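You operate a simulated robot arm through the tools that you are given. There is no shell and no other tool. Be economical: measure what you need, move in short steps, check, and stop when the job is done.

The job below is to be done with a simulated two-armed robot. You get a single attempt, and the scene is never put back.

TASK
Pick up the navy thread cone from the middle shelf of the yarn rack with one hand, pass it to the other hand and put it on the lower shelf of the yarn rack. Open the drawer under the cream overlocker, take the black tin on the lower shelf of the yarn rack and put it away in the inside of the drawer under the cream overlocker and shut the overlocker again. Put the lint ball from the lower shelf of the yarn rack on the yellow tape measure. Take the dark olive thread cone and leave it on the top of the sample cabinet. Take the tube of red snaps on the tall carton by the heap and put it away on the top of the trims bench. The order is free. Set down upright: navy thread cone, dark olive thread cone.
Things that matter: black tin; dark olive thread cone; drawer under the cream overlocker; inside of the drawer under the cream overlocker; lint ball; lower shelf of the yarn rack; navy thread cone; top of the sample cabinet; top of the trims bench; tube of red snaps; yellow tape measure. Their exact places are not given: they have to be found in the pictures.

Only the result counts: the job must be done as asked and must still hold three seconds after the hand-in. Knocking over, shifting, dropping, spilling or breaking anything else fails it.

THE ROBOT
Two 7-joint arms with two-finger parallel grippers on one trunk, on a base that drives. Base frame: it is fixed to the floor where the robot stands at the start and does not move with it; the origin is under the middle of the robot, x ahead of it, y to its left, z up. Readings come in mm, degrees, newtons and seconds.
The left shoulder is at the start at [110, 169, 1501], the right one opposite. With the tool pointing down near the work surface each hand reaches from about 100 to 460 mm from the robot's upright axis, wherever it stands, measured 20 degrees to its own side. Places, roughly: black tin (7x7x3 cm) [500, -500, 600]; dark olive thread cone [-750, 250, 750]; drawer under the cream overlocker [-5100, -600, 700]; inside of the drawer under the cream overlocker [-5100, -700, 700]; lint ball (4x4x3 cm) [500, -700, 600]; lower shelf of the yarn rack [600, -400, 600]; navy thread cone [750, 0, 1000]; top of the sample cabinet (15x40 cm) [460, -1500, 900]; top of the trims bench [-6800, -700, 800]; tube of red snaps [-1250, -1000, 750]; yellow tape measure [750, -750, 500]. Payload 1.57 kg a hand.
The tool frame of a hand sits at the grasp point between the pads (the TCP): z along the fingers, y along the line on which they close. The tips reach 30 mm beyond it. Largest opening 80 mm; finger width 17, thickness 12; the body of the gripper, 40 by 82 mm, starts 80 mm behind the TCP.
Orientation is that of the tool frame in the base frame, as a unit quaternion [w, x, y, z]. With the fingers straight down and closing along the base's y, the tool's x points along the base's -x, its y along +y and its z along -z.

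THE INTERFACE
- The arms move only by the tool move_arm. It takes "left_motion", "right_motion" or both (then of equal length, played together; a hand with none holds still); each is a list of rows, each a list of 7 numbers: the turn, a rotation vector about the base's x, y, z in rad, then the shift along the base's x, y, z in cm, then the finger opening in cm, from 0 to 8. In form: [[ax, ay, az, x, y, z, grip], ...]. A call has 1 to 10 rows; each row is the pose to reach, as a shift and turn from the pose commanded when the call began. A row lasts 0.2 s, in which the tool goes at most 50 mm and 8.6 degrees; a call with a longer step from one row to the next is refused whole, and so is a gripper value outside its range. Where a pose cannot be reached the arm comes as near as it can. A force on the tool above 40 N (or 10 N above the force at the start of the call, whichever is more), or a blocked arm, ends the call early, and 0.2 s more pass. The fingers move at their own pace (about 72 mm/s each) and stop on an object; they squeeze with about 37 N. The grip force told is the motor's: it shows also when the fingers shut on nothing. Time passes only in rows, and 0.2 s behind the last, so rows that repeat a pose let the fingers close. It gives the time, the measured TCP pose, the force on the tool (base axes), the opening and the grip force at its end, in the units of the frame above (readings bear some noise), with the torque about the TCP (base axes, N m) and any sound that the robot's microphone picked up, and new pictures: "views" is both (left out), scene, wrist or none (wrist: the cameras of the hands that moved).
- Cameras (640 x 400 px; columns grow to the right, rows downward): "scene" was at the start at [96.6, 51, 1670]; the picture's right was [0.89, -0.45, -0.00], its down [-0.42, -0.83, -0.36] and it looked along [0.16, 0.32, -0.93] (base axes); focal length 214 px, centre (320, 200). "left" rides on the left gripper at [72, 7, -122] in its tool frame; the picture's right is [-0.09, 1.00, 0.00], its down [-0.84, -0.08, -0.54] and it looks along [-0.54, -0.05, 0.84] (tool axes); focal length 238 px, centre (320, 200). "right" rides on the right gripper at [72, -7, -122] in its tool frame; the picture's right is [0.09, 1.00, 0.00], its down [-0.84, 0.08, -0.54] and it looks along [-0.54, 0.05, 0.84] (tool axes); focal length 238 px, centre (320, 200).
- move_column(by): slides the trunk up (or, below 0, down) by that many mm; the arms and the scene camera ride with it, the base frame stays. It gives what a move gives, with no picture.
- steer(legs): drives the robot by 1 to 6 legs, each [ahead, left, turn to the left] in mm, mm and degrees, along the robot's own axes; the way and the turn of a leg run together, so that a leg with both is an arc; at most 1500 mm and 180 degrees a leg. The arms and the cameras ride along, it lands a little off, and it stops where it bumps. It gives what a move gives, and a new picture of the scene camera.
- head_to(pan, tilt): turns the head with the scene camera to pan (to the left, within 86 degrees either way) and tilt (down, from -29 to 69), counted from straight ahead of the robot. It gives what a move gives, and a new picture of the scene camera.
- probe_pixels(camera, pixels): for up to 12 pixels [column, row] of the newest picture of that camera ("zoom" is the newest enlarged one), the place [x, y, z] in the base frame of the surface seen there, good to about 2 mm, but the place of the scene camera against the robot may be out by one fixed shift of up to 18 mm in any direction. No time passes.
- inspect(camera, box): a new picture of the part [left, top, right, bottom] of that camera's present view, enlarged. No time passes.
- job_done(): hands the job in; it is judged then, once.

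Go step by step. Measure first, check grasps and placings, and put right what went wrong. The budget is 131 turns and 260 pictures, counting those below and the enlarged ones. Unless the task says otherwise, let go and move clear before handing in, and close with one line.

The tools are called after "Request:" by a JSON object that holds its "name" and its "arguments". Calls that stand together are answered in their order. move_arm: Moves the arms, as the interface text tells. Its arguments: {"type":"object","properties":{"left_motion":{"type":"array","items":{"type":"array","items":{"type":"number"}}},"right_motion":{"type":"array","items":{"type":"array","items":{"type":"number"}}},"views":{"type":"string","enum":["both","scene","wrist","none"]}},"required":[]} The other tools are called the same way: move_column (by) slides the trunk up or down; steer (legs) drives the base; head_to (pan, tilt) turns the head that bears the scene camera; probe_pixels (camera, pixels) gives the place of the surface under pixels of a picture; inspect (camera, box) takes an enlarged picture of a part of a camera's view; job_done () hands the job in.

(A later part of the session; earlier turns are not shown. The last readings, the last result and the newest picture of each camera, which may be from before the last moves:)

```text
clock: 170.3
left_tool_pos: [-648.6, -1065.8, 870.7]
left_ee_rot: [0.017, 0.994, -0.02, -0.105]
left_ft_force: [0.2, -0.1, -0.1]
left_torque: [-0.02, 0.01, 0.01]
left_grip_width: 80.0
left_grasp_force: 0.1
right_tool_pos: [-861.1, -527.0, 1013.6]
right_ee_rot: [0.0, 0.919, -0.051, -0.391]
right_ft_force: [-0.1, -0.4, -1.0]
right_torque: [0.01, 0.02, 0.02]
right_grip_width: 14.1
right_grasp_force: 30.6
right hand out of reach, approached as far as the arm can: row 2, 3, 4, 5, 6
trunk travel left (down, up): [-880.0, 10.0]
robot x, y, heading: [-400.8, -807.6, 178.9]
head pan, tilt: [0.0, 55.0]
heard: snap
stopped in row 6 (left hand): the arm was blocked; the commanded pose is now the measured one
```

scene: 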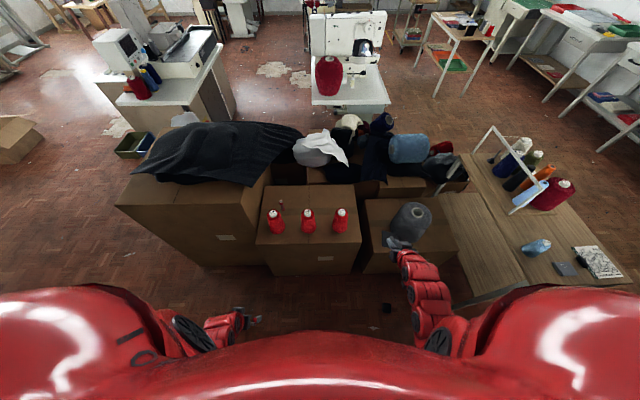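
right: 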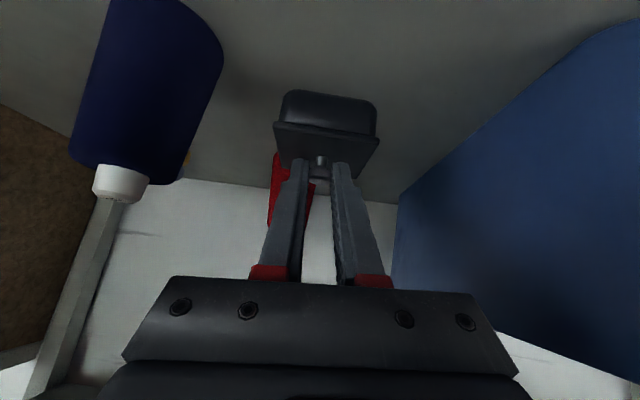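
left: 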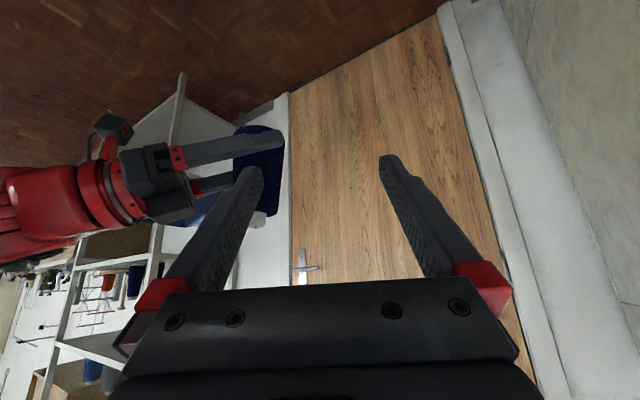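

A snap was heard, and a dark thing lies at (387,308). Inspect it and the right hand.

Request:
{"name": "inspect", "arguments": {"camera": "scene", "box": [340, 220, 480, 340]}}

Request:
{"name": "move_arm", "arguments": {"right_motion": [[0, 0, 0, 0, 0, 0, 0]], "views": "wrist"}}

Request:
{"name": "probe_pixels", "arguments": {"camera": "scene", "pixels": [[387, 307]]}}

```text
3.33 times, centred on (410, 280) of scene
```

zoom: 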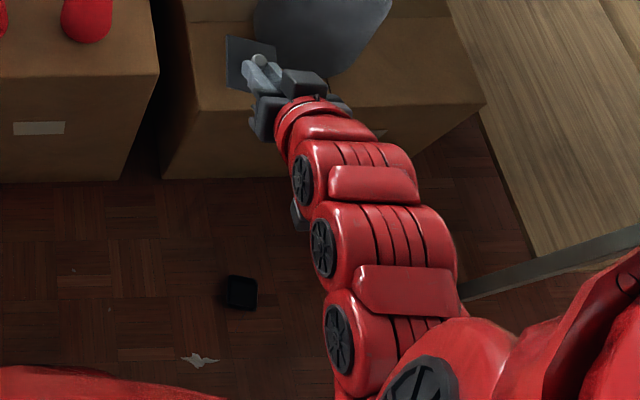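

```text
clock: 170.7
left_tool_pos: [-650.6, -1064.9, 870.1]
left_ee_rot: [0.017, 0.994, -0.018, -0.108]
left_ft_force: [-0.3, 0.1, -0.3]
left_torque: [0.02, -0.01, -0.03]
left_grip_width: 79.9
left_grasp_force: 0.1
right_tool_pos: [-862.1, -527.8, 1012.7]
right_ee_rot: [0.0, 0.92, -0.051, -0.389]
right_ft_force: [-0.3, 0.3, -0.4]
right_torque: [-0.02, -0.01, -0.03]
right_grip_width: 14.2
right_grasp_force: 30.9
trunk travel left (down, up): [-880.0, 10.0]
robot x, y, heading: [-399.0, -805.3, 178.6]
head pan, tilt: [0.0, 55.0]
```

right: 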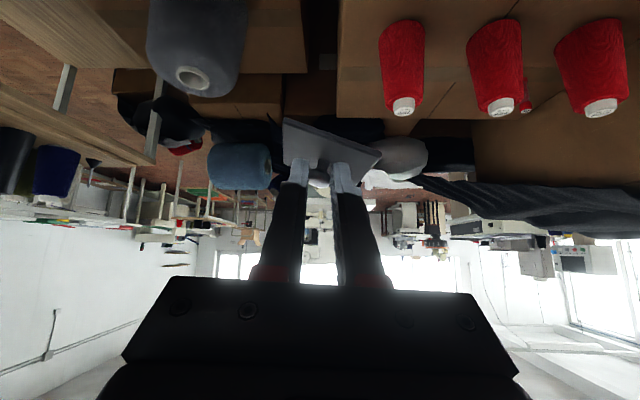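

```text
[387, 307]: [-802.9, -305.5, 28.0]
```

The lid (held by its knob) popped off and the tin body fell to the floor at about (-790,-302). Zoom both: the lid in hand and the body.

Request:
{"name": "inspect", "arguments": {"camera": "right", "box": [260, 100, 400, 210]}}

Request:
{"name": "inspect", "arguments": {"camera": "scene", "box": [365, 285, 415, 325]}}

Request:
{"name": "probe_pixels", "arguments": {"camera": "right", "pixels": [[288, 125], [288, 158], [375, 155], [320, 140], [340, 145], [360, 165]]}}

Request:
{"name": "probe_pixels", "arguments": {"camera": "zoom", "pixels": [[280, 180], [200, 150], [360, 160], [280, 120], [280, 250], [310, 210], [230, 210], [150, 200]]}}

```text
3.64 times, centred on (330, 155) of right
```

zoom: 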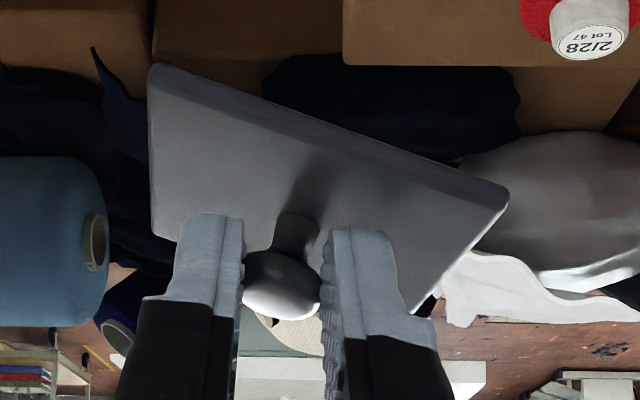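

```text
10.00 times, centred on (390, 305) of scene
```

zoom: 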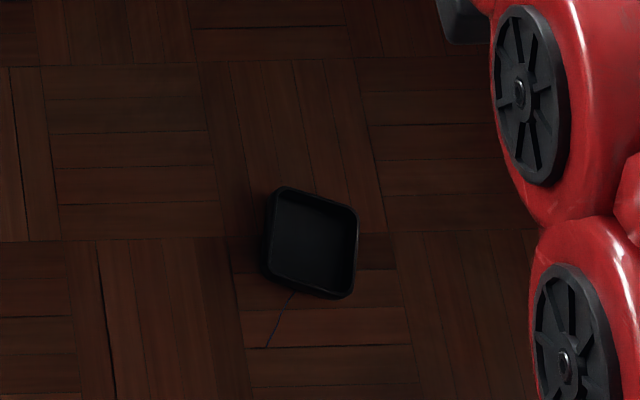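

```text
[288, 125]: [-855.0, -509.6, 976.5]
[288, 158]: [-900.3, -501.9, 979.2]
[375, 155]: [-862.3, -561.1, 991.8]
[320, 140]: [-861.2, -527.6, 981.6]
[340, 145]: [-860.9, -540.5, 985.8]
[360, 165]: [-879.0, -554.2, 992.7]
```

```text
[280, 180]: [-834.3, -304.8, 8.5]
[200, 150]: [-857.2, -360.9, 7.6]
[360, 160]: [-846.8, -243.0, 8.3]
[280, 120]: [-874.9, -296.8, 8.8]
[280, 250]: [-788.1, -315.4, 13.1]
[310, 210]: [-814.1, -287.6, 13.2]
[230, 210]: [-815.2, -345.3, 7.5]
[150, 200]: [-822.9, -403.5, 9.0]
```

Tin body lies upright and open on the floor at ≈(-790,-297); the lid is in the right hand. I'll recover the body with the left hand: turn to heading 135°, close in, and lower the trunk.

Request:
{"name": "steer", "arguments": {"legs": [[0, 0, -43.6], [254, -254, 0]]}}

Request:
{"name": "move_column", "arguments": {"by": -400}}

```text
clock: 175.0
left_tool_pos: [-761.3, -463.5, 873.2]
left_ee_rot: [-0.024, 0.918, -0.382, -0.105]
left_ft_force: [-0.2, 0.5, 0.5]
left_torque: [-0.01, -0.02, 0.02]
left_grip_width: 80.2
left_grasp_force: 0.1
right_tool_pos: [-546.0, 72.2, 1015.7]
right_ee_rot: [-0.144, 0.835, -0.386, -0.364]
right_ft_force: [0.2, 0.1, -0.5]
right_torque: [-0.01, -0.02, 0.0]
right_grip_width: 15.5
right_grasp_force: 31.6
trunk travel left (down, up): [-880.0, 10.0]
robot x, y, heading: [-401.6, -448.2, 135.7]
head pan, tilt: [0.0, 55.0]
```

scene: 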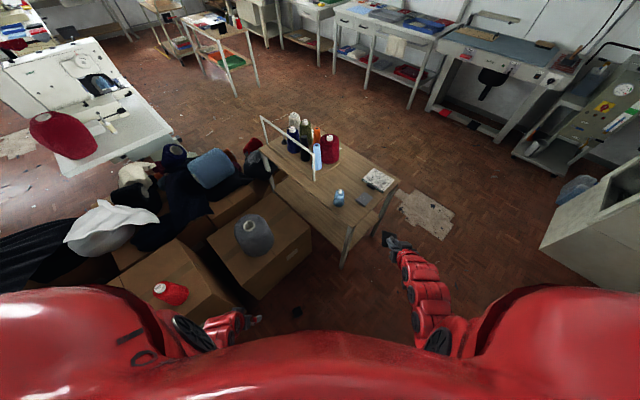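

```text
clock: 178.8
left_tool_pos: [-766.0, -465.3, 466.4]
left_ee_rot: [-0.028, 0.917, -0.387, -0.096]
left_ft_force: [-0.1, 0.3, 0.4]
left_torque: [0.0, 0.01, 0.01]
left_grip_width: 79.9
left_grasp_force: 0.2
right_tool_pos: [-556.7, 71.6, 615.2]
right_ee_rot: [-0.148, 0.84, -0.384, -0.355]
right_ft_force: [0.2, -0.3, -0.6]
right_torque: [0.02, -0.04, 0.0]
right_grip_width: 15.2
right_grasp_force: 30.8
trunk travel left (down, up): [-480.0, 410.0]
robot x, y, heading: [-397.5, -446.8, 135.3]
head pan, tilt: [0.0, 55.0]
```

Move the left hand above the body, squared to the world axes and raised for the next lowering.

Request:
{"name": "move_arm", "arguments": {"left_motion": [[0, 0, 0.1, -0.3, 2.5, 1.5, 8], [0, 0, 0.2, -0.6, 5, 3, 8], [0, 0, 0.3, -0.9, 7.5, 4.5, 8], [0, 0, 0.4, -1.2, 10, 6, 8], [0, 0, 0.5, -1.5, 12.5, 7.5, 8], [0, 0, 0.6, -1.8, 15, 9, 8], [0, 0, 0.7, -2.1, 16.8, 11, 8], [0, 0, 0.77, -2.4, 16.8, 13, 8], [0, 0, 0.77, -2.4, 16.8, 13, 8]], "views": "none"}}

Request:
{"name": "move_column", "arguments": {"by": -400}}

Request:
{"name": "move_arm", "arguments": {"left_motion": [[0, 0, 0, 0, 0, 0, 8]], "views": "wrist"}}

```text
clock: 180.8
left_tool_pos: [-799.5, -275.2, 587.4]
left_ee_rot: [0.017, 0.994, -0.008, -0.106]
left_ft_force: [0.0, -0.4, -0.1]
left_torque: [-0.01, -0.02, 0.0]
left_grip_width: 79.9
left_grasp_force: 0.0
left hand out of reach, approached as far as the arm can: row 1, 2, 3, 4, 5, 6, 7, 8, 9
right_tool_pos: [-546.2, 70.9, 615.6]
right_ee_rot: [-0.144, 0.835, -0.386, -0.364]
right_ft_force: [-0.3, -0.7, -0.5]
right_torque: [-0.02, -0.02, 0.02]
right_grip_width: 15.3
right_grasp_force: 31.1
trunk travel left (down, up): [-480.0, 410.0]
robot x, y, heading: [-399.7, -446.0, 135.2]
head pan, tilt: [0.0, 55.0]
```

```text
clock: 184.8
left_tool_pos: [-801.0, -275.4, 215.1]
left_ee_rot: [0.017, 0.994, -0.008, -0.107]
left_ft_force: [-0.3, -1.2, -0.9]
left_torque: [0.02, 0.0, -0.02]
left_grip_width: 80.1
left_grasp_force: 0.1
right_tool_pos: [-524.3, 68.6, 222.8]
right_ee_rot: [-0.178, 0.878, -0.33, -0.299]
right_ft_force: [-0.4, -1.2, 0.2]
right_torque: [0.01, 0.03, 0.02]
right_grip_width: 15.2
right_grasp_force: 31.4
trunk travel left (down, up): [-109.0, 781.0]
robot x, y, heading: [-397.7, -447.1, 135.3]
head pan, tilt: [0.0, 55.0]
stopped: the arm was blocked; the commanded pose is now the measured one
```

```text
clock: 185.2
left_tool_pos: [-799.6, -273.9, 215.8]
left_ee_rot: [0.018, 0.994, -0.009, -0.107]
left_ft_force: [0.6, -0.5, -0.6]
left_torque: [0.01, -0.01, -0.02]
left_grip_width: 79.8
left_grasp_force: 0.1
right_tool_pos: [-524.7, 68.1, 222.8]
right_ee_rot: [-0.178, 0.876, -0.332, -0.3]
right_ft_force: [-1.5, -0.3, 1.1]
right_torque: [0.02, -0.01, 0.0]
right_grip_width: 15.4
right_grasp_force: 31.3
trunk travel left (down, up): [-109.0, 781.0]
robot x, y, heading: [-401.6, -449.3, 135.3]
head pan, tilt: [0.0, 55.0]
```

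left: 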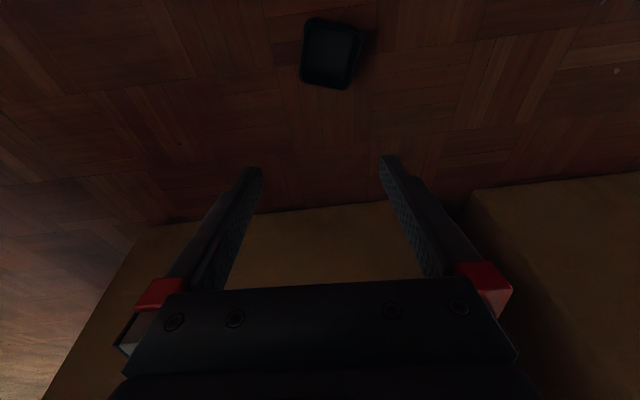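

The tin body is at (331,53) in the left view. Probe it.

Request:
{"name": "probe_pixels", "arguments": {"camera": "left", "pixels": [[312, 20], [357, 30], [303, 82], [345, 87], [330, 53], [332, 25], [325, 85], [305, 50], [355, 58]]}}

Request:
{"name": "inspect", "arguments": {"camera": "left", "box": [270, 0, 390, 110]}}

```text
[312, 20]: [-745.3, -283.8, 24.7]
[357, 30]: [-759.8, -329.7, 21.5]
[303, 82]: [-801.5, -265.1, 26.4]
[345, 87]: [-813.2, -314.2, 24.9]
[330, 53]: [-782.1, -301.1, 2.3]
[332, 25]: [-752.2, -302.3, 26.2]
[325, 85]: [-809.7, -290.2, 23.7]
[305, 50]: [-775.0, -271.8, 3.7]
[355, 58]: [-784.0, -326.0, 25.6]
```

```text
3.64 times, centred on (330, 55) of left
```

zoom: 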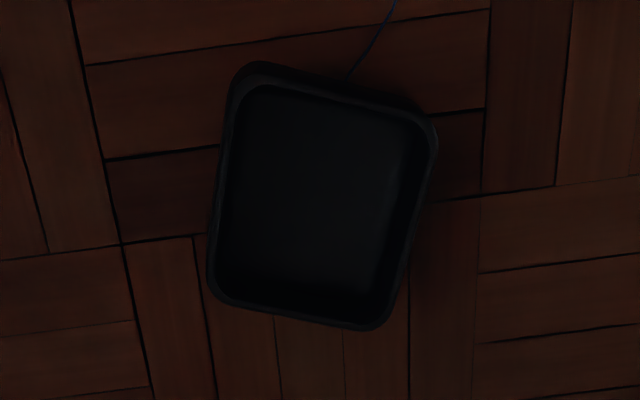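

Body centre (-780,-298), yawed -18°. Align the hand, then descend to TCP z≈36.

Request:
{"name": "move_arm", "arguments": {"left_motion": [[0, -0.07, -0.1, 0.6, -0.8, -2, 8], [0, -0.14, -0.2, 1.2, -1.6, -5, 8], [0, -0.215, -0.31, 2, -2.4, -8, 8], [0, -0.215, -0.31, 2, -2.4, -11, 8], [0, -0.215, -0.31, 2, -2.4, -12, 8]], "views": "wrist"}}

```text
clock: 186.4
left_tool_pos: [-781.7, -300.0, 97.2]
left_ee_rot: [0.001, 0.986, -0.165, -0.002]
left_ft_force: [0.0, -0.5, -0.1]
left_torque: [0.04, 0.0, -0.02]
left_grip_width: 79.8
left_grasp_force: 0.1
right_tool_pos: [-524.9, 68.4, 223.7]
right_ee_rot: [-0.178, 0.875, -0.334, -0.301]
right_ft_force: [-0.5, 0.2, -0.9]
right_torque: [-0.03, -0.03, 0.02]
right_grip_width: 15.4
right_grasp_force: 31.2
trunk travel left (down, up): [-109.0, 781.0]
robot x, y, heading: [-402.6, -448.8, 135.4]
head pan, tilt: [0.0, 55.0]
```

left: 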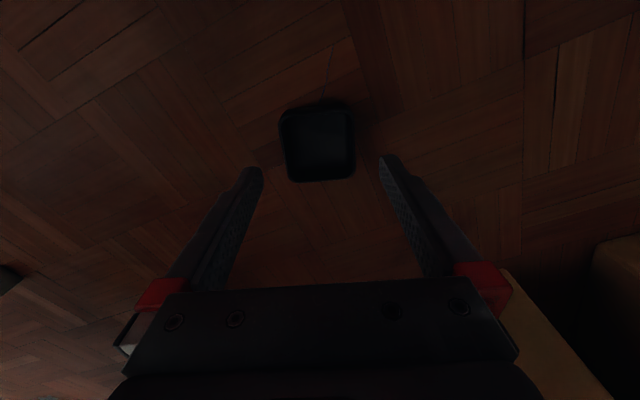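

Well aligned. Descend and grip the body.

Request:
{"name": "move_arm", "arguments": {"left_motion": [[0, 0, 0, 0.1, 0.2, -3, 8], [0, 0, 0, 0.1, 0.2, -5, 8], [0, 0, 0, 0.1, 0.2, -6.1, 8], [0, 0, 0, 0.1, 0.2, -6.1, 6], [0, 0, 0, 0.1, 0.2, -6.1, 3], [0, 0, 0, 0.1, 0.2, -6.1, 0], [0, 0, 0, 0.1, 0.2, -6.1, 0], [0, 0, 0, 0.1, 0.2, -4, 0], [0, 0, 0, 0.1, 0.2, 0, 0], [0, 0, 0, 0.1, 0.2, 2, 0]], "views": "wrist"}}

```text
clock: 188.6
left_tool_pos: [-778.5, -298.0, 117.5]
left_ee_rot: [0.001, 0.987, -0.164, -0.002]
left_ft_force: [0.5, -0.1, 0.5]
left_torque: [0.02, 0.01, 0.0]
left_grip_width: 60.9
left_grasp_force: 36.7
right_tool_pos: [-524.2, 68.7, 222.6]
right_ee_rot: [-0.177, 0.876, -0.332, -0.3]
right_ft_force: [-0.5, 0.3, -1.1]
right_torque: [-0.01, 0.02, -0.01]
right_grip_width: 15.4
right_grasp_force: 30.4
trunk travel left (down, up): [-109.0, 781.0]
robot x, y, heading: [-401.1, -447.2, 135.1]
head pan, tilt: [0.0, 55.0]
```

left: 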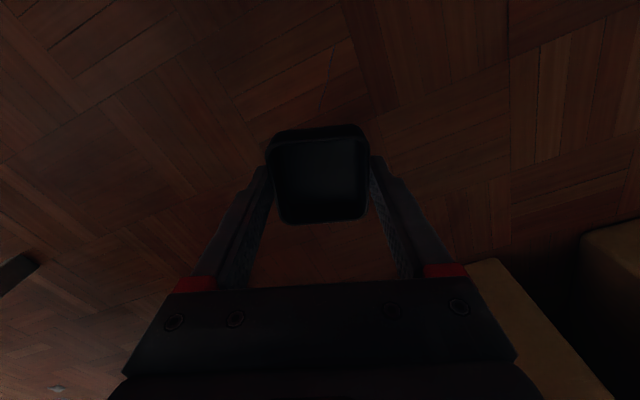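

Body held (60.9 mm). Raise the trunk and survey the route west.

Request:
{"name": "move_column", "arguments": {"by": 390}}

Request:
{"name": "move_column", "arguments": {"by": 380}}

Request:
{"name": "head_to", "arguments": {"pan": 20, "tilt": 20}}

```text
clock: 192.4
left_tool_pos: [-778.6, -297.1, 506.8]
left_ee_rot: [0.0, 0.987, -0.163, -0.002]
left_ft_force: [0.1, 0.0, -0.6]
left_torque: [0.01, 0.01, 0.0]
left_grip_width: 61.0
left_grasp_force: 37.1
right_tool_pos: [-524.6, 67.5, 612.9]
right_ee_rot: [-0.179, 0.876, -0.333, -0.3]
right_ft_force: [0.1, -0.3, 0.0]
right_torque: [-0.03, 0.0, 0.0]
right_grip_width: 15.5
right_grasp_force: 31.9
trunk travel left (down, up): [-499.0, 391.0]
robot x, y, heading: [-397.7, -448.9, 135.3]
head pan, tilt: [0.0, 55.0]
```

```text
clock: 196.1
left_tool_pos: [-779.4, -297.7, 886.3]
left_ee_rot: [0.0, 0.987, -0.163, -0.002]
left_ft_force: [0.1, -0.3, -0.1]
left_torque: [0.02, -0.02, 0.01]
left_grip_width: 61.0
left_grasp_force: 37.0
right_tool_pos: [-525.2, 69.1, 993.7]
right_ee_rot: [-0.178, 0.876, -0.333, -0.3]
right_ft_force: [0.8, 0.0, 0.3]
right_torque: [0.02, -0.01, 0.02]
right_grip_width: 15.4
right_grasp_force: 31.8
trunk travel left (down, up): [-879.0, 11.0]
robot x, y, heading: [-402.6, -448.6, 135.4]
head pan, tilt: [0.0, 55.0]
```

```text
clock: 197.1
left_tool_pos: [-778.5, -296.9, 887.0]
left_ee_rot: [0.0, 0.987, -0.163, -0.002]
left_ft_force: [0.1, -0.2, -0.7]
left_torque: [0.02, -0.02, 0.0]
left_grip_width: 60.9
left_grasp_force: 37.2
right_tool_pos: [-524.4, 68.2, 992.9]
right_ee_rot: [-0.178, 0.876, -0.334, -0.299]
right_ft_force: [-0.3, 0.4, 0.0]
right_torque: [0.01, 0.01, -0.02]
right_grip_width: 15.1
right_grasp_force: 31.0
trunk travel left (down, up): [-879.0, 11.0]
robot x, y, heading: [-399.8, -447.2, 135.4]
head pan, tilt: [20.0, 20.0]
```

scene: 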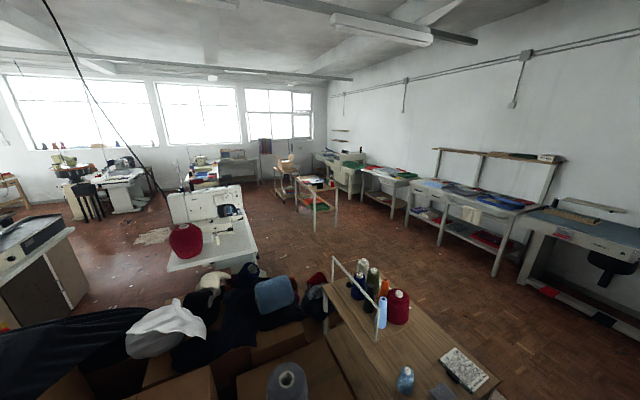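

Zoom on the far tables and probe floor points for a route.

Request:
{"name": "inspect", "arguments": {"camera": "scene", "box": [160, 130, 320, 230]}}

Request:
{"name": "probe_pixels", "arguments": {"camera": "scene", "pixels": [[340, 250], [300, 225], [260, 205], [245, 195], [410, 280], [380, 205], [490, 275], [310, 235], [232, 180], [205, 173], [240, 155], [330, 195]]}}

```text
4.00 times, centred on (240, 180) of scene
```

zoom: 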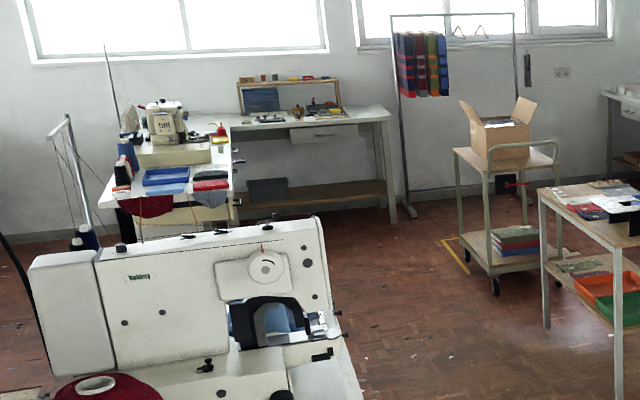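

```text
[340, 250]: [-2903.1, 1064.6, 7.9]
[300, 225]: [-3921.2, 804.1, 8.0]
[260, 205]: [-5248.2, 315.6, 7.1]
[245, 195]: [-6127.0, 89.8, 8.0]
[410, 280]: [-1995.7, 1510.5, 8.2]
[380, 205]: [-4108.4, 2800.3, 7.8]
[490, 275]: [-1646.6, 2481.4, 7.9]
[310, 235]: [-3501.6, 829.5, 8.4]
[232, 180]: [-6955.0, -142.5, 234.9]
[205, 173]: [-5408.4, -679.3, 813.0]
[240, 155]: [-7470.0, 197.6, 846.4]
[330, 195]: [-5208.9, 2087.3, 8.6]
```

A wide corridor runs along y≈1000. Turn to heading 180°, back a little, strafe north, then drive west 1.5 m.

Request:
{"name": "steer", "arguments": {"legs": [[0, 0, 44.6], [-150, 0, 0], [0, -1450, 0], [1500, 0, 0]]}}

Request:
{"name": "probe_pixels", "arguments": {"camera": "scene", "pixels": [[320, 230]]}}

```text
clock: 214.3
left_tool_pos: [-2132.4, 835.7, 887.1]
left_ee_rot: [0.001, 0.975, 0.223, -0.001]
left_ft_force: [-0.5, 0.0, -0.4]
left_torque: [-0.01, -0.02, -0.04]
left_grip_width: 60.7
left_grasp_force: 36.9
right_tool_pos: [-2207.6, 1276.1, 993.5]
right_ee_rot: [-0.051, 0.937, 0.024, -0.344]
right_ft_force: [0.9, 0.6, 0.5]
right_torque: [0.01, 0.01, -0.03]
right_grip_width: 15.1
right_grasp_force: 30.8
trunk travel left (down, up): [-879.0, 11.0]
robot x, y, heading: [-1758.5, 996.8, 180.1]
head pan, tilt: [20.0, 20.0]
```

scene: 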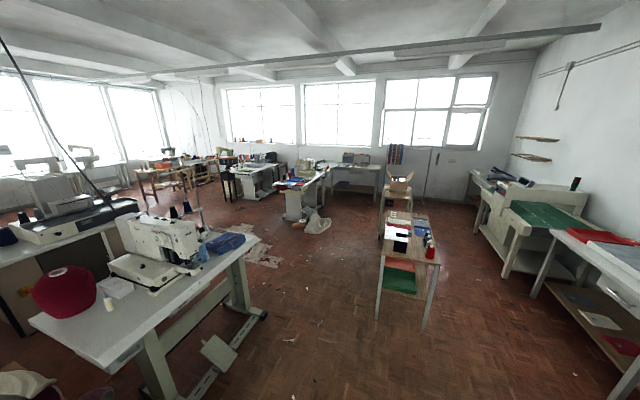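

```text
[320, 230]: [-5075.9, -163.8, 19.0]
```

Overlocker table at (305,190). Probe cart legs, bartack table, and the overlocker.

Request:
{"name": "probe_pixels", "arguments": {"camera": "scene", "pixels": [[376, 320], [424, 330], [258, 240], [265, 318], [285, 215], [300, 190], [325, 180], [320, 220], [345, 170], [318, 260], [330, 240], [310, 168]]}}

Request:
{"name": "inspect", "arguments": {"camera": "scene", "box": [250, 140, 400, 240]}}

```text
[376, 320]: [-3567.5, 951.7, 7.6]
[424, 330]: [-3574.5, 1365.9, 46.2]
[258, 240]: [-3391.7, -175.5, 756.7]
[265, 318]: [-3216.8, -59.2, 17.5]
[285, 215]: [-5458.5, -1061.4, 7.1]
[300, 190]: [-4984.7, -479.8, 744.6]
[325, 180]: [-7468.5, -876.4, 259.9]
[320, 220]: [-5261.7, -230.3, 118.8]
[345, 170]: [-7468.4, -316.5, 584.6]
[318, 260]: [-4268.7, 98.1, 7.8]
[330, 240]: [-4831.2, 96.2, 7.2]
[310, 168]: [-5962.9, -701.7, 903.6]
```

```text
4.00 times, centred on (325, 190) of scene
```

zoom: 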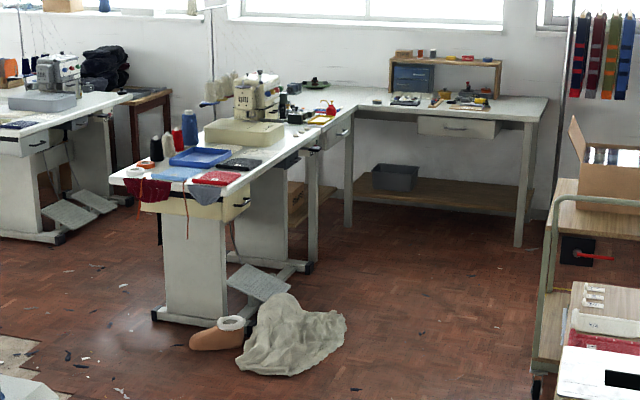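

Drawer faces north (+y) with its handle under the table's right edge. Drive through the gap to (-4350,450).

Request:
{"name": "steer", "arguments": {"legs": [[1142, 547, 0], [1450, 0, 0]]}}

Request:
{"name": "head_to", "arguments": {"pan": 45, "tilt": 35}}

```text
clock: 227.6
left_tool_pos: [-4733.3, 296.5, 886.5]
left_ee_rot: [0.0, 0.975, 0.221, -0.002]
left_ft_force: [-0.3, 0.4, -0.3]
left_torque: [0.0, -0.02, 0.0]
left_grip_width: 61.0
left_grasp_force: 37.0
right_tool_pos: [-4805.5, 734.8, 993.5]
right_ee_rot: [-0.053, 0.937, 0.021, -0.346]
right_ft_force: [-0.2, 0.4, -1.3]
right_torque: [0.03, 0.0, 0.0]
right_grip_width: 15.2
right_grasp_force: 30.7
trunk travel left (down, up): [-879.0, 11.0]
robot x, y, heading: [-4357.7, 451.1, 179.6]
head pan, tilt: [20.0, 20.0]
```

scene: 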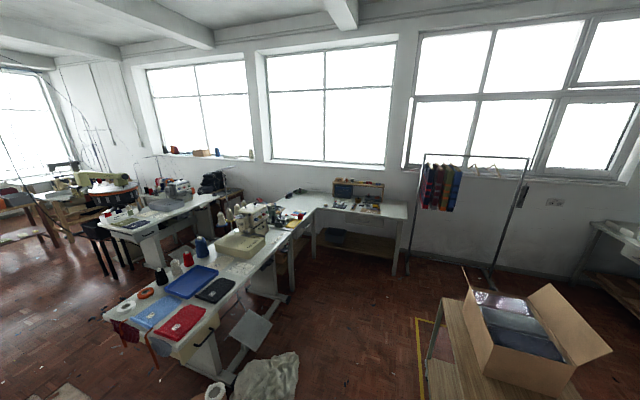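

```text
clock: 228.4
left_tool_pos: [-4733.3, 296.4, 887.2]
left_ee_rot: [0.0, 0.976, 0.219, -0.001]
left_ft_force: [-0.4, 0.0, 0.5]
left_torque: [0.01, -0.03, 0.01]
left_grip_width: 61.0
left_grasp_force: 37.0
right_tool_pos: [-4806.1, 736.1, 992.5]
right_ee_rot: [-0.052, 0.937, 0.021, -0.346]
right_ft_force: [0.4, 0.2, -0.3]
right_torque: [-0.01, 0.03, 0.03]
right_grip_width: 15.2
right_grasp_force: 30.5
trunk travel left (down, up): [-879.0, 11.0]
robot x, y, heading: [-4355.6, 453.6, 179.6]
head pan, tilt: [45.0, 35.0]
```

scene: 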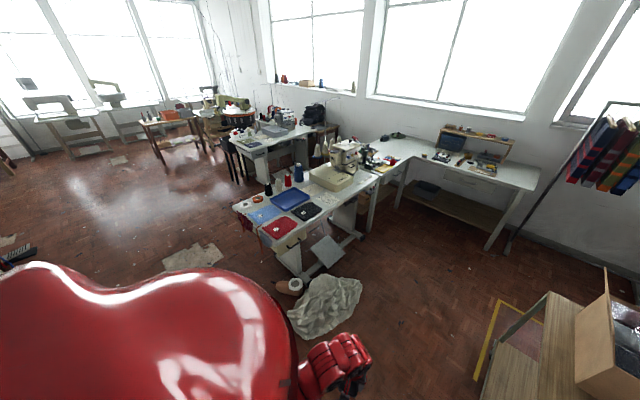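

Zoom on the drawer, bag, and free table area.

Request:
{"name": "inspect", "arguments": {"camera": "scene", "box": [225, 150, 415, 340]}}

Request:
{"name": "probe_pixels", "arguments": {"camera": "zoom", "pixels": [[195, 305], [245, 290], [225, 300], [250, 280], [270, 262], [345, 222], [60, 190], [310, 180], [330, 420], [240, 430], [440, 440], [330, 500]]}}

```text
2.11 times, centred on (320, 245) of scene
```

zoom: 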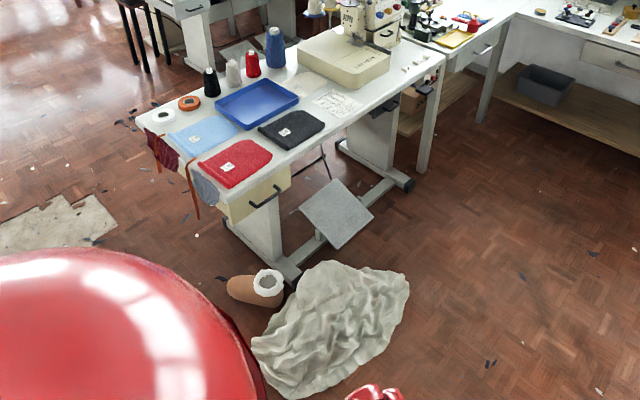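

```text
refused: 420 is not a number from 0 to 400
```

Request:
{"name": "probe_pixels", "arguments": {"camera": "zoom", "pixels": [[265, 195], [232, 210], [285, 185], [260, 202], [300, 160], [340, 120], [200, 190], [255, 345], [320, 265], [408, 280], [330, 390], [270, 150]]}}

Request:
{"name": "inspect", "arguments": {"camera": "scene", "box": [265, 210, 345, 260]}}

```text
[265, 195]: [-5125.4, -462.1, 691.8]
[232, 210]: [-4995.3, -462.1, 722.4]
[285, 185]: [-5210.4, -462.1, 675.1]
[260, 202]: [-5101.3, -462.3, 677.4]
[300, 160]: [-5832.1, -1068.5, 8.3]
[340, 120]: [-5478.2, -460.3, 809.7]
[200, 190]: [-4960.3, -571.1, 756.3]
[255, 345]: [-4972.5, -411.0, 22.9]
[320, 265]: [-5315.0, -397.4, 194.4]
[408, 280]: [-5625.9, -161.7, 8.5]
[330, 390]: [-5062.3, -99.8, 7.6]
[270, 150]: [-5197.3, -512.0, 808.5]
```

```text
8.00 times, centred on (305, 235) of scene
```

zoom: 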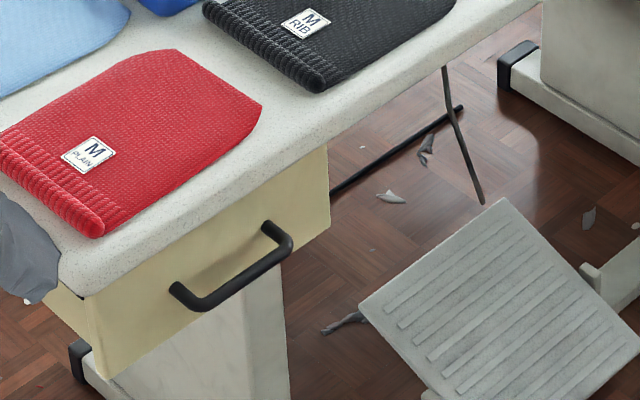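

The drawer front is at y≈-459, x -5230…-4985, with a bar handle; a bag lies on the floor in y -400…-100. I need a spot on the table to park the lid; inspect the table top.

Request:
{"name": "inspect", "arguments": {"camera": "scene", "box": [290, 150, 410, 225]}}

Request:
{"name": "probe_pixels", "arguments": {"camera": "zoom", "pixels": [[200, 270], [250, 250], [330, 220], [300, 240], [290, 225], [350, 215], [380, 190], [430, 150], [410, 165], [160, 300]]}}

Request:
{"name": "probe_pixels", "arguments": {"camera": "scene", "pixels": [[548, 295], [480, 390], [500, 330], [600, 380]]}}

```text
5.33 times, centred on (350, 188) of scene
```

zoom: 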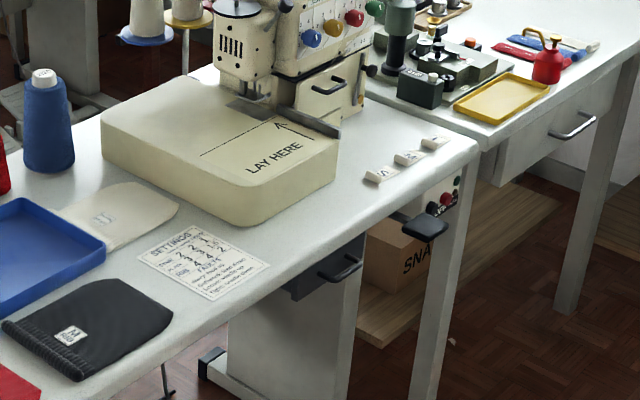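

```text
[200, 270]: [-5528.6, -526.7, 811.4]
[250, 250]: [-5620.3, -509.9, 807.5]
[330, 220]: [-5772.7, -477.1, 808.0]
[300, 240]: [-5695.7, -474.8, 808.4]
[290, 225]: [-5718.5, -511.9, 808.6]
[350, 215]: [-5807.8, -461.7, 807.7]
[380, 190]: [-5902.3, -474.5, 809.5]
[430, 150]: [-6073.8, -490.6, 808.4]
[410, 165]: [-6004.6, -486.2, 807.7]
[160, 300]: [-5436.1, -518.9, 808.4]
```

```text
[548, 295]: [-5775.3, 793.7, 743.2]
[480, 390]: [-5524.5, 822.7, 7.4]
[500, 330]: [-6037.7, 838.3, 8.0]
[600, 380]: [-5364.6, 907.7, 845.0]
```

The cream drawer is the one at x≈-5110; the lid can be parked on the free strip of table at about (-5745,-492), table z≈800. Turn to face the table and move over.

Request:
{"name": "steer", "arguments": {"legs": [[0, 0, 90.4], [180, 0, 0], [0, -1095, 0]]}}

Request:
{"name": "move_column", "arguments": {"by": -300}}

Request:
{"name": "head_to", "arguments": {"pan": -15, "tilt": 45}}

```text
clock: 239.0
left_tool_pos: [-5281.4, -109.0, 886.6]
left_ee_rot: [0.002, 0.527, 0.85, -0.001]
left_ft_force: [-0.5, 0.1, 0.1]
left_torque: [0.01, 0.0, -0.02]
left_grip_width: 61.0
left_grasp_force: 36.7
right_tool_pos: [-5719.8, -188.1, 993.4]
right_ee_rot: [0.209, 0.642, 0.683, -0.28]
right_ft_force: [-0.5, -0.8, -0.3]
right_torque: [0.0, -0.01, -0.03]
right_grip_width: 15.2
right_grasp_force: 30.5
trunk travel left (down, up): [-879.0, 11.0]
robot x, y, heading: [-5442.8, 260.6, -89.5]
head pan, tilt: [45.0, 35.0]
```

scene: 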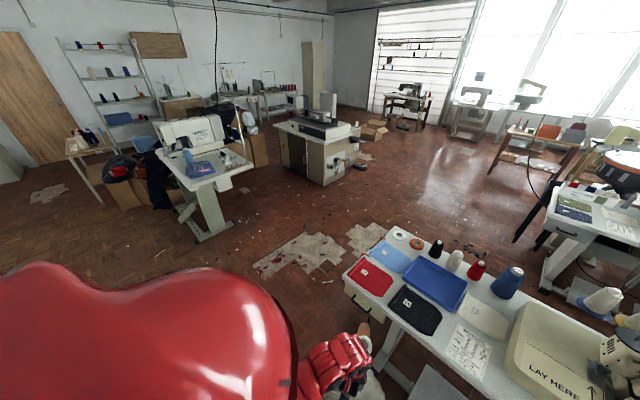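

```text
clock: 242.0
left_tool_pos: [-5281.2, -109.8, 586.9]
left_ee_rot: [0.001, 0.528, 0.849, 0.0]
left_ft_force: [0.4, 0.0, -0.2]
left_torque: [0.01, -0.03, -0.01]
left_grip_width: 61.0
left_grasp_force: 37.2
right_tool_pos: [-5719.3, -187.4, 693.7]
right_ee_rot: [0.209, 0.642, 0.683, -0.279]
right_ft_force: [-0.1, -0.7, 0.8]
right_torque: [-0.06, 0.01, -0.04]
right_grip_width: 15.4
right_grasp_force: 30.8
trunk travel left (down, up): [-579.0, 311.0]
robot x, y, heading: [-5442.8, 265.8, -89.8]
head pan, tilt: [45.0, 35.0]
```

```text
clock: 243.3
left_tool_pos: [-5280.8, -108.1, 586.6]
left_ee_rot: [0.001, 0.528, 0.85, -0.001]
left_ft_force: [-0.7, -0.7, -1.1]
left_torque: [0.02, 0.02, 0.0]
left_grip_width: 60.8
left_grasp_force: 36.4
right_tool_pos: [-5719.5, -188.6, 692.1]
right_ee_rot: [0.209, 0.642, 0.683, -0.279]
right_ft_force: [-0.2, -0.1, 0.0]
right_torque: [0.02, 0.02, 0.01]
right_grip_width: 15.2
right_grasp_force: 31.3
trunk travel left (down, up): [-579.0, 311.0]
robot x, y, heading: [-5443.1, 261.3, -89.5]
head pan, tilt: [-15.0, 45.0]
```

scene: 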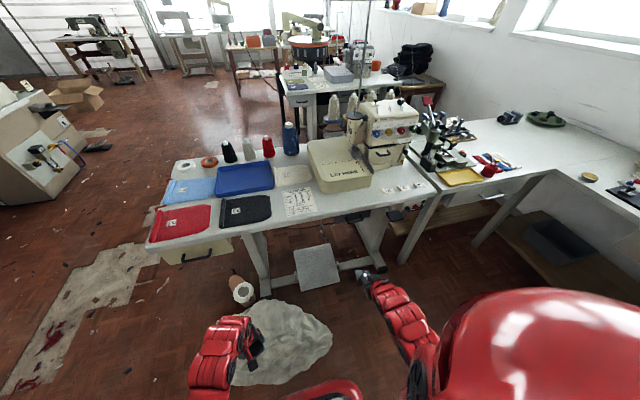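

Probe the base/bag gap and the free strip, and raise the trunk 75.

Request:
{"name": "move_column", "arguments": {"by": 75}}

Request:
{"name": "head_to", "arguments": {"pan": -15, "tilt": 50}}

```text
clock: 244.4
left_tool_pos: [-5281.9, -108.7, 661.6]
left_ee_rot: [0.002, 0.528, 0.849, -0.001]
left_ft_force: [0.0, -0.2, -0.1]
left_torque: [0.0, 0.01, -0.01]
left_grip_width: 60.9
left_grasp_force: 36.7
right_tool_pos: [-5719.8, -188.3, 767.5]
right_ee_rot: [0.209, 0.642, 0.683, -0.28]
right_ft_force: [0.1, 0.2, 0.6]
right_torque: [0.0, 0.02, 0.0]
right_grip_width: 15.1
right_grasp_force: 30.6
trunk travel left (down, up): [-654.0, 236.0]
robot x, y, heading: [-5443.5, 263.1, -89.6]
head pan, tilt: [-15.0, 45.0]
```

```text
clock: 245.1
left_tool_pos: [-5281.9, -108.4, 661.5]
left_ee_rot: [0.002, 0.528, 0.849, -0.002]
left_ft_force: [0.2, -0.4, -1.5]
left_torque: [0.0, 0.01, 0.01]
left_grip_width: 61.1
left_grasp_force: 36.6
right_tool_pos: [-5720.1, -186.8, 767.8]
right_ee_rot: [0.209, 0.642, 0.682, -0.279]
right_ft_force: [-0.4, 0.3, -0.6]
right_torque: [0.0, 0.02, 0.01]
right_grip_width: 15.3
right_grasp_force: 31.1
trunk travel left (down, up): [-654.0, 236.0]
robot x, y, heading: [-5444.1, 266.4, -89.6]
head pan, tilt: [-15.0, 50.0]
```

scene: 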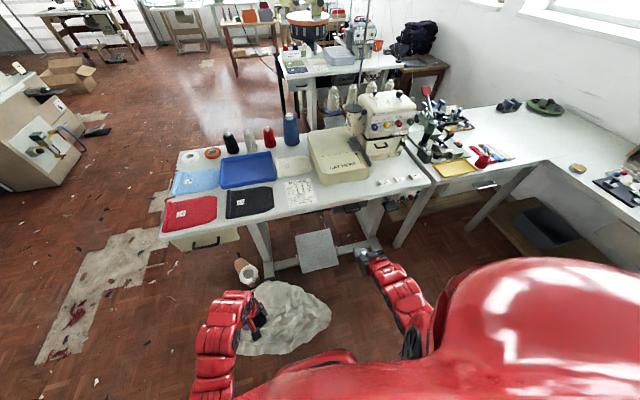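

Request:
{"name": "probe_pixels", "arguments": {"camera": "scene", "pixels": [[345, 190], [350, 200], [335, 198], [365, 188], [400, 184], [385, 180], [290, 352], [325, 340], [320, 300], [310, 375], [330, 205], [370, 195]]}}

```text
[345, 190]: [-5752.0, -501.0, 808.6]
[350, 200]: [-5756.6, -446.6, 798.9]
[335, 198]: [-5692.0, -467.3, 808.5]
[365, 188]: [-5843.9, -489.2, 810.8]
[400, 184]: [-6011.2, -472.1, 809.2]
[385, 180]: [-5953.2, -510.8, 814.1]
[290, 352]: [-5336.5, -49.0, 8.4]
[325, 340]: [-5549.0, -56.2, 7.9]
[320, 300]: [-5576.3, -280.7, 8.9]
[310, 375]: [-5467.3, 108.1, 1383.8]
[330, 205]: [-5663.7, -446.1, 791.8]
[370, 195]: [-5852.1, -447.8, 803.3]
```

Bag edge is at y≈-60, so y=265 is a safe stand. Reach the lid forward and up over the strip.

Request:
{"name": "move_arm", "arguments": {"right_motion": [[0, 0, 0, -0.3, -3.5, 2, 0], [0, 0, 0, -0.6, -7, 4, 0], [0, 0, 0, -0.9, -10.5, 6, 0], [0, 0, 0, -1.2, -14, 8.5, 0], [0, 0, 0, -1.5, -17, 11, 0], [0, 0, 0, -1.8, -21, 11.5, 0], [0, 0, 0, -2.1, -25, 11.5, 0], [0, 0, 0, -2.3, -28.6, 11.5, 0], [0, 0, 0, -2.3, -28.6, 11.5, 0]], "views": "wrist"}}

```text
clock: 247.1
left_tool_pos: [-5281.0, -108.9, 662.5]
left_ee_rot: [0.001, 0.527, 0.85, 0.0]
left_ft_force: [0.6, 0.1, -0.8]
left_torque: [0.0, 0.0, -0.01]
left_grip_width: 60.8
left_grasp_force: 36.4
right_tool_pos: [-5742.4, -473.2, 884.1]
right_ee_rot: [0.21, 0.642, 0.683, -0.28]
right_ft_force: [0.0, 0.8, 0.2]
right_torque: [0.03, 0.0, 0.03]
right_grip_width: 14.9
right_grasp_force: 30.8
trunk travel left (down, up): [-654.0, 236.0]
robot x, y, heading: [-5446.4, 261.0, -89.6]
head pan, tilt: [-15.0, 50.0]
```

right: 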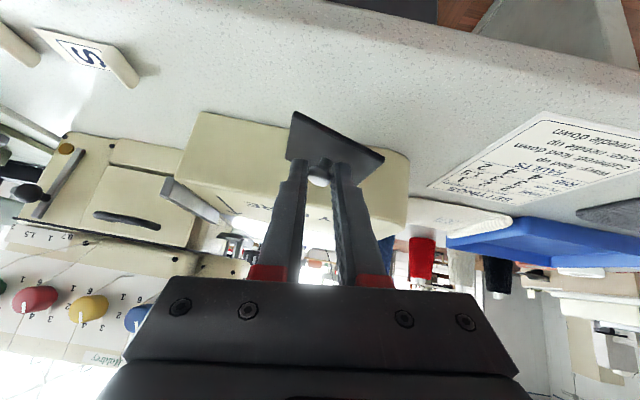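

Probe the lid corners, overlocker base edge and table in this view.

Request:
{"name": "probe_pixels", "arguments": {"camera": "right", "pixels": [[296, 116], [290, 155], [378, 155], [340, 140], [250, 118], [200, 120], [400, 150], [300, 90], [300, 50], [430, 185]]}}

```text
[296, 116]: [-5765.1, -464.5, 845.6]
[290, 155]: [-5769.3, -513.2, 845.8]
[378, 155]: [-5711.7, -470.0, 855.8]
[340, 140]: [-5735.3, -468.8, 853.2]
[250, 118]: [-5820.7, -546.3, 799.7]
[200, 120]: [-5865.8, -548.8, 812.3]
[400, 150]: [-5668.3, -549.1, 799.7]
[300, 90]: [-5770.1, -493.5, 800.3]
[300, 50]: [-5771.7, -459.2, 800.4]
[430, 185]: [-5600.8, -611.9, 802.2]
```

Lid is rolled ~10°. Level it, then lower onto the table strip until contact.

Request:
{"name": "move_arm", "arguments": {"right_motion": [[0, 0.09, 0, 0, 0, -0.5, 0], [0, 0.18, 0, 0, 0, -1.5, 0], [0, 0.18, 0, 0, 0, -2.8, 0], [0, 0.18, 0, 0, 0, -3.5, 0], [0, 0.18, 0, 0, 0, -3.9, 0], [0, 0.18, 0, 0, 0, -4.2, 0], [0, 0.18, 0, 0, 0, -4.4, 0]], "views": "wrist"}}

```text
clock: 248.7
left_tool_pos: [-5281.8, -108.2, 661.4]
left_ee_rot: [0.001, 0.528, 0.849, -0.001]
left_ft_force: [-1.0, -0.5, -0.9]
left_torque: [0.0, -0.02, -0.06]
left_grip_width: 60.8
left_grasp_force: 37.1
right_tool_pos: [-5742.3, -474.3, 840.1]
right_ee_rot: [0.147, 0.614, 0.699, -0.336]
right_ft_force: [-0.4, 0.1, 0.0]
right_torque: [-0.03, -0.01, 0.04]
right_grip_width: 15.2
right_grasp_force: 31.3
trunk travel left (down, up): [-654.0, 236.0]
robot x, y, heading: [-5445.1, 267.6, -89.5]
head pan, tilt: [-15.0, 50.0]
```

right: 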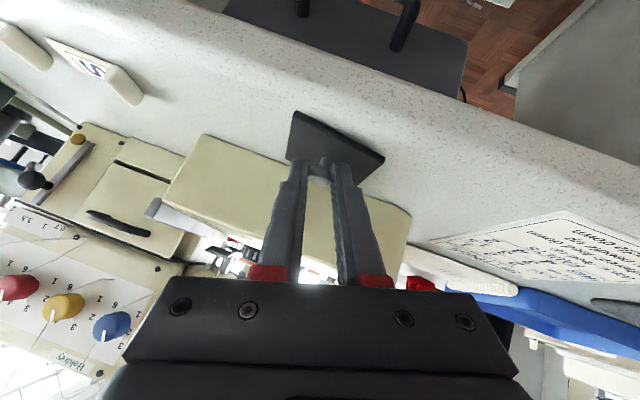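

Request:
{"name": "probe_pixels", "arguments": {"camera": "right", "pixels": [[297, 116], [290, 155], [378, 155], [340, 140], [340, 105]]}}

```text
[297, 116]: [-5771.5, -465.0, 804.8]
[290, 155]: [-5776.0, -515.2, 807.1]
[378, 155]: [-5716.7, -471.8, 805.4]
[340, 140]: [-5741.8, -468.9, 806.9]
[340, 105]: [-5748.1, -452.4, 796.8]
```

Lid is level and ~2 mm above the table. Lower a touch, release, and retract up-back.

Request:
{"name": "move_arm", "arguments": {"right_motion": [[0, 0, 0, 0, 0, -0.2, 0], [0, 0, 0, 0, 0, -0.3, 0], [0, 0, 0, 0, 0, -0.3, 2.5], [0, 0, 0, 0, 0, -0.3, 4], [0, 0, 0, 0, 0, -0.3, 5], [0, 0, 0, 0, 2, 2, 5], [0, 0, 0, 0, 5, 4, 5], [0, 0, 0, 0, 9, 4, 5], [0, 0, 0, 0, 13, 4, 5]], "views": "wrist"}}

```text
clock: 250.7
left_tool_pos: [-5281.1, -108.1, 661.2]
left_ee_rot: [0.002, 0.528, 0.849, 0.0]
left_ft_force: [-0.4, -0.1, -0.7]
left_torque: [-0.03, 0.03, -0.01]
left_grip_width: 60.9
left_grasp_force: 36.5
right_tool_pos: [-5743.2, -343.2, 881.1]
right_ee_rot: [0.148, 0.614, 0.698, -0.337]
right_ft_force: [-0.1, -0.3, -0.5]
right_torque: [0.02, 0.01, -0.01]
right_grip_width: 49.9
right_grasp_force: 0.0
trunk travel left (down, up): [-654.0, 236.0]
robot x, y, heading: [-5442.8, 268.2, -89.3]
head pan, tilt: [-15.0, 50.0]
```

right: 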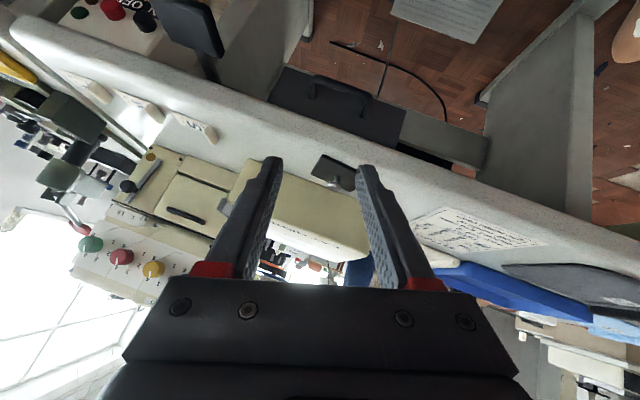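

Lid parked. Now turn the right hand to point straight at the drawer with its fingers closing vertically, drawing back 8 cm.

Request:
{"name": "move_arm", "arguments": {"right_motion": [[-0.036, 0.108, 0.086, 0, 1, 0, 5], [-0.072, 0.216, 0.171, 0, 2, 0, 5], [-0.108, 0.324, 0.257, 0, 3, 0, 5], [-0.144, 0.432, 0.342, 0, 4, 0, 5], [-0.18, 0.54, 0.428, 0, 5, 0, 5], [-0.216, 0.648, 0.514, 0, 6, 0, 5], [-0.252, 0.756, 0.599, 0, 7, 0, 5], [-0.288, 0.864, 0.685, 0, 7, 0, 5], [-0.324, 0.972, 0.77, 0, 7, 0, 5], [-0.36, 1.08, 0.856, 0, 7, 0, 5]], "views": "none"}}

Request:
{"name": "move_column", "arguments": {"by": -200}}

Request:
{"name": "steer", "arguments": {"legs": [[0, 600, 0]]}}

```text
clock: 252.9
left_tool_pos: [-5281.5, -109.5, 662.3]
left_ee_rot: [0.002, 0.527, 0.85, 0.0]
left_ft_force: [-0.1, 0.1, -0.3]
left_torque: [0.03, 0.03, -0.01]
left_grip_width: 60.7
left_grasp_force: 36.6
right_tool_pos: [-5743.0, -274.7, 878.1]
right_ee_rot: [-0.001, -0.001, 0.787, -0.617]
right_ft_force: [0.3, 0.5, 0.1]
right_torque: [0.03, 0.0, -0.02]
right_grip_width: 50.0
right_grasp_force: 0.0
trunk travel left (down, up): [-654.0, 236.0]
robot x, y, heading: [-5446.1, 265.1, -89.8]
head pan, tilt: [-15.0, 50.0]
```

```text
clock: 255.0
left_tool_pos: [-5281.1, -109.2, 461.0]
left_ee_rot: [0.001, 0.528, 0.849, -0.001]
left_ft_force: [-0.3, -0.3, -1.0]
left_torque: [0.03, -0.01, -0.01]
left_grip_width: 61.1
left_grasp_force: 37.0
right_tool_pos: [-5742.8, -273.2, 679.1]
right_ee_rot: [-0.001, 0.0, 0.787, -0.617]
right_ft_force: [0.3, -0.2, 0.0]
right_torque: [0.0, -0.01, -0.01]
right_grip_width: 49.9
right_grasp_force: 0.0
trunk travel left (down, up): [-454.0, 436.0]
robot x, y, heading: [-5440.7, 266.0, -89.4]
head pan, tilt: [-15.0, 50.0]
```

```text
clock: 258.4
left_tool_pos: [-4681.1, -105.2, 461.0]
left_ee_rot: [0.001, 0.53, 0.848, -0.001]
left_ft_force: [0.7, 0.5, -1.0]
left_torque: [0.02, -0.01, 0.01]
left_grip_width: 61.0
left_grasp_force: 37.4
right_tool_pos: [-5144.0, -269.1, 679.5]
right_ee_rot: [-0.003, 0.003, 0.787, -0.617]
right_ft_force: [0.4, -0.2, 1.0]
right_torque: [0.02, -0.02, 0.01]
right_grip_width: 50.0
right_grasp_force: 0.0
trunk travel left (down, up): [-454.0, 436.0]
robot x, y, heading: [-4843.1, 268.4, -89.8]
head pan, tilt: [-15.0, 50.0]
```

scene: 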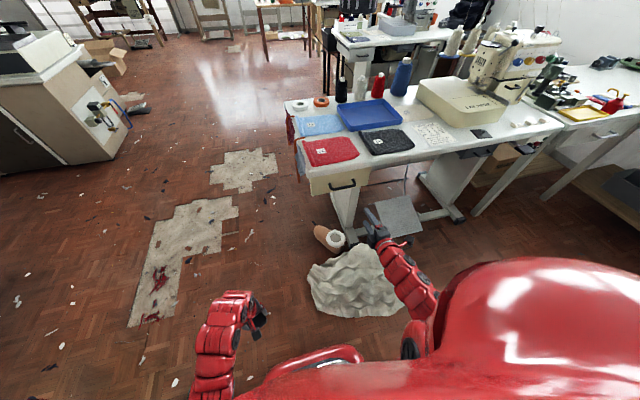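

Right hand is oriented. Lid sits at (480,133). View through the right wrist camera to locate the handle.

Request:
{"name": "move_arm", "arguments": {"right_motion": [[0, 0, 0, 0, 0, 0, 5]], "views": "wrist"}}

Request:
{"name": "inspect", "arguments": {"camera": "scene", "box": [295, 150, 415, 225]}}

Request:
{"name": "probe_pixels", "arguments": {"camera": "zoom", "pixels": [[170, 195], [200, 190], [240, 182], [290, 172], [310, 160], [200, 210], [120, 210], [380, 150]]}}

```text
clock: 258.8
left_tool_pos: [-4682.2, -106.4, 461.4]
left_ee_rot: [0.002, 0.529, 0.848, -0.001]
left_ft_force: [-0.6, 0.0, -0.5]
left_torque: [0.0, -0.01, 0.01]
left_grip_width: 60.7
left_grasp_force: 36.9
right_tool_pos: [-5143.0, -269.5, 679.6]
right_ee_rot: [-0.002, 0.001, 0.787, -0.617]
right_ft_force: [-0.2, -1.1, -0.5]
right_torque: [-0.01, 0.01, 0.04]
right_grip_width: 49.9
right_grasp_force: 0.0
trunk travel left (down, up): [-454.0, 436.0]
robot x, y, heading: [-4842.8, 271.8, -89.8]
head pan, tilt: [-15.0, 50.0]
```

right: 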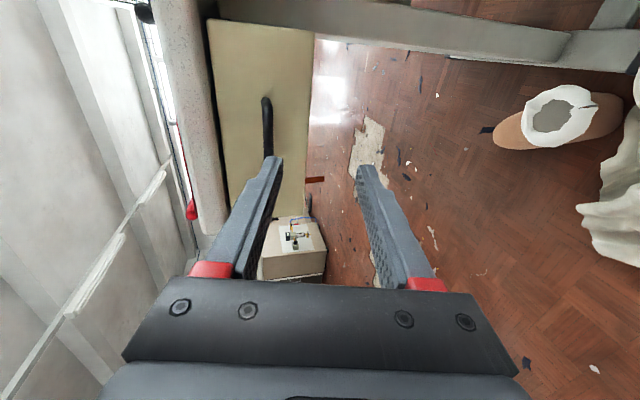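

```text
5.33 times, centred on (355, 188) of scene
```

zoom: 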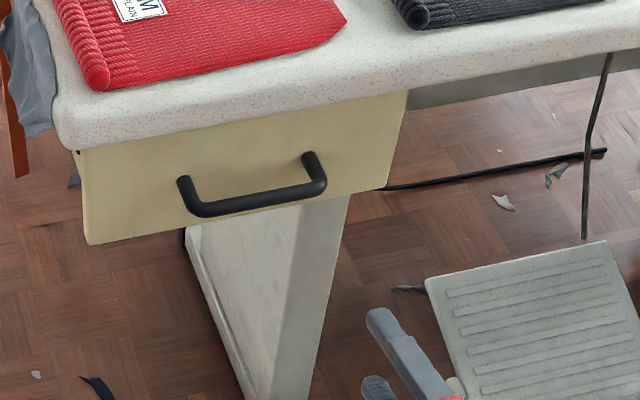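

```text
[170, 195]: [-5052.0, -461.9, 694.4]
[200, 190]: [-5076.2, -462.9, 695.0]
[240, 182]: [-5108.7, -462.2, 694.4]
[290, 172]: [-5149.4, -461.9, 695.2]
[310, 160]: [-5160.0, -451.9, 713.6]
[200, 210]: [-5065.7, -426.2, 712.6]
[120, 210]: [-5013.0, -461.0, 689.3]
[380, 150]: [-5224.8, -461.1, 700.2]
```

Handle bar runs x≈-5050…-5160 at y≈-428, z≈704. Verify with the wrist camera.

Request:
{"name": "probe_pixels", "arguments": {"camera": "right", "pixels": [[267, 102], [268, 125], [269, 145], [263, 125], [273, 125], [240, 100], [300, 120], [270, 155]]}}

```text
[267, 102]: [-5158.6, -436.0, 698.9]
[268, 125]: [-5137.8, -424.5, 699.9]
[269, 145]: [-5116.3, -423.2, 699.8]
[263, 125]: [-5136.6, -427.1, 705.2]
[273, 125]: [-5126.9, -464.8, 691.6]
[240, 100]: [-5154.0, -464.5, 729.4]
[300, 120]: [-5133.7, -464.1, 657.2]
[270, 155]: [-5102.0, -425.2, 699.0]
```

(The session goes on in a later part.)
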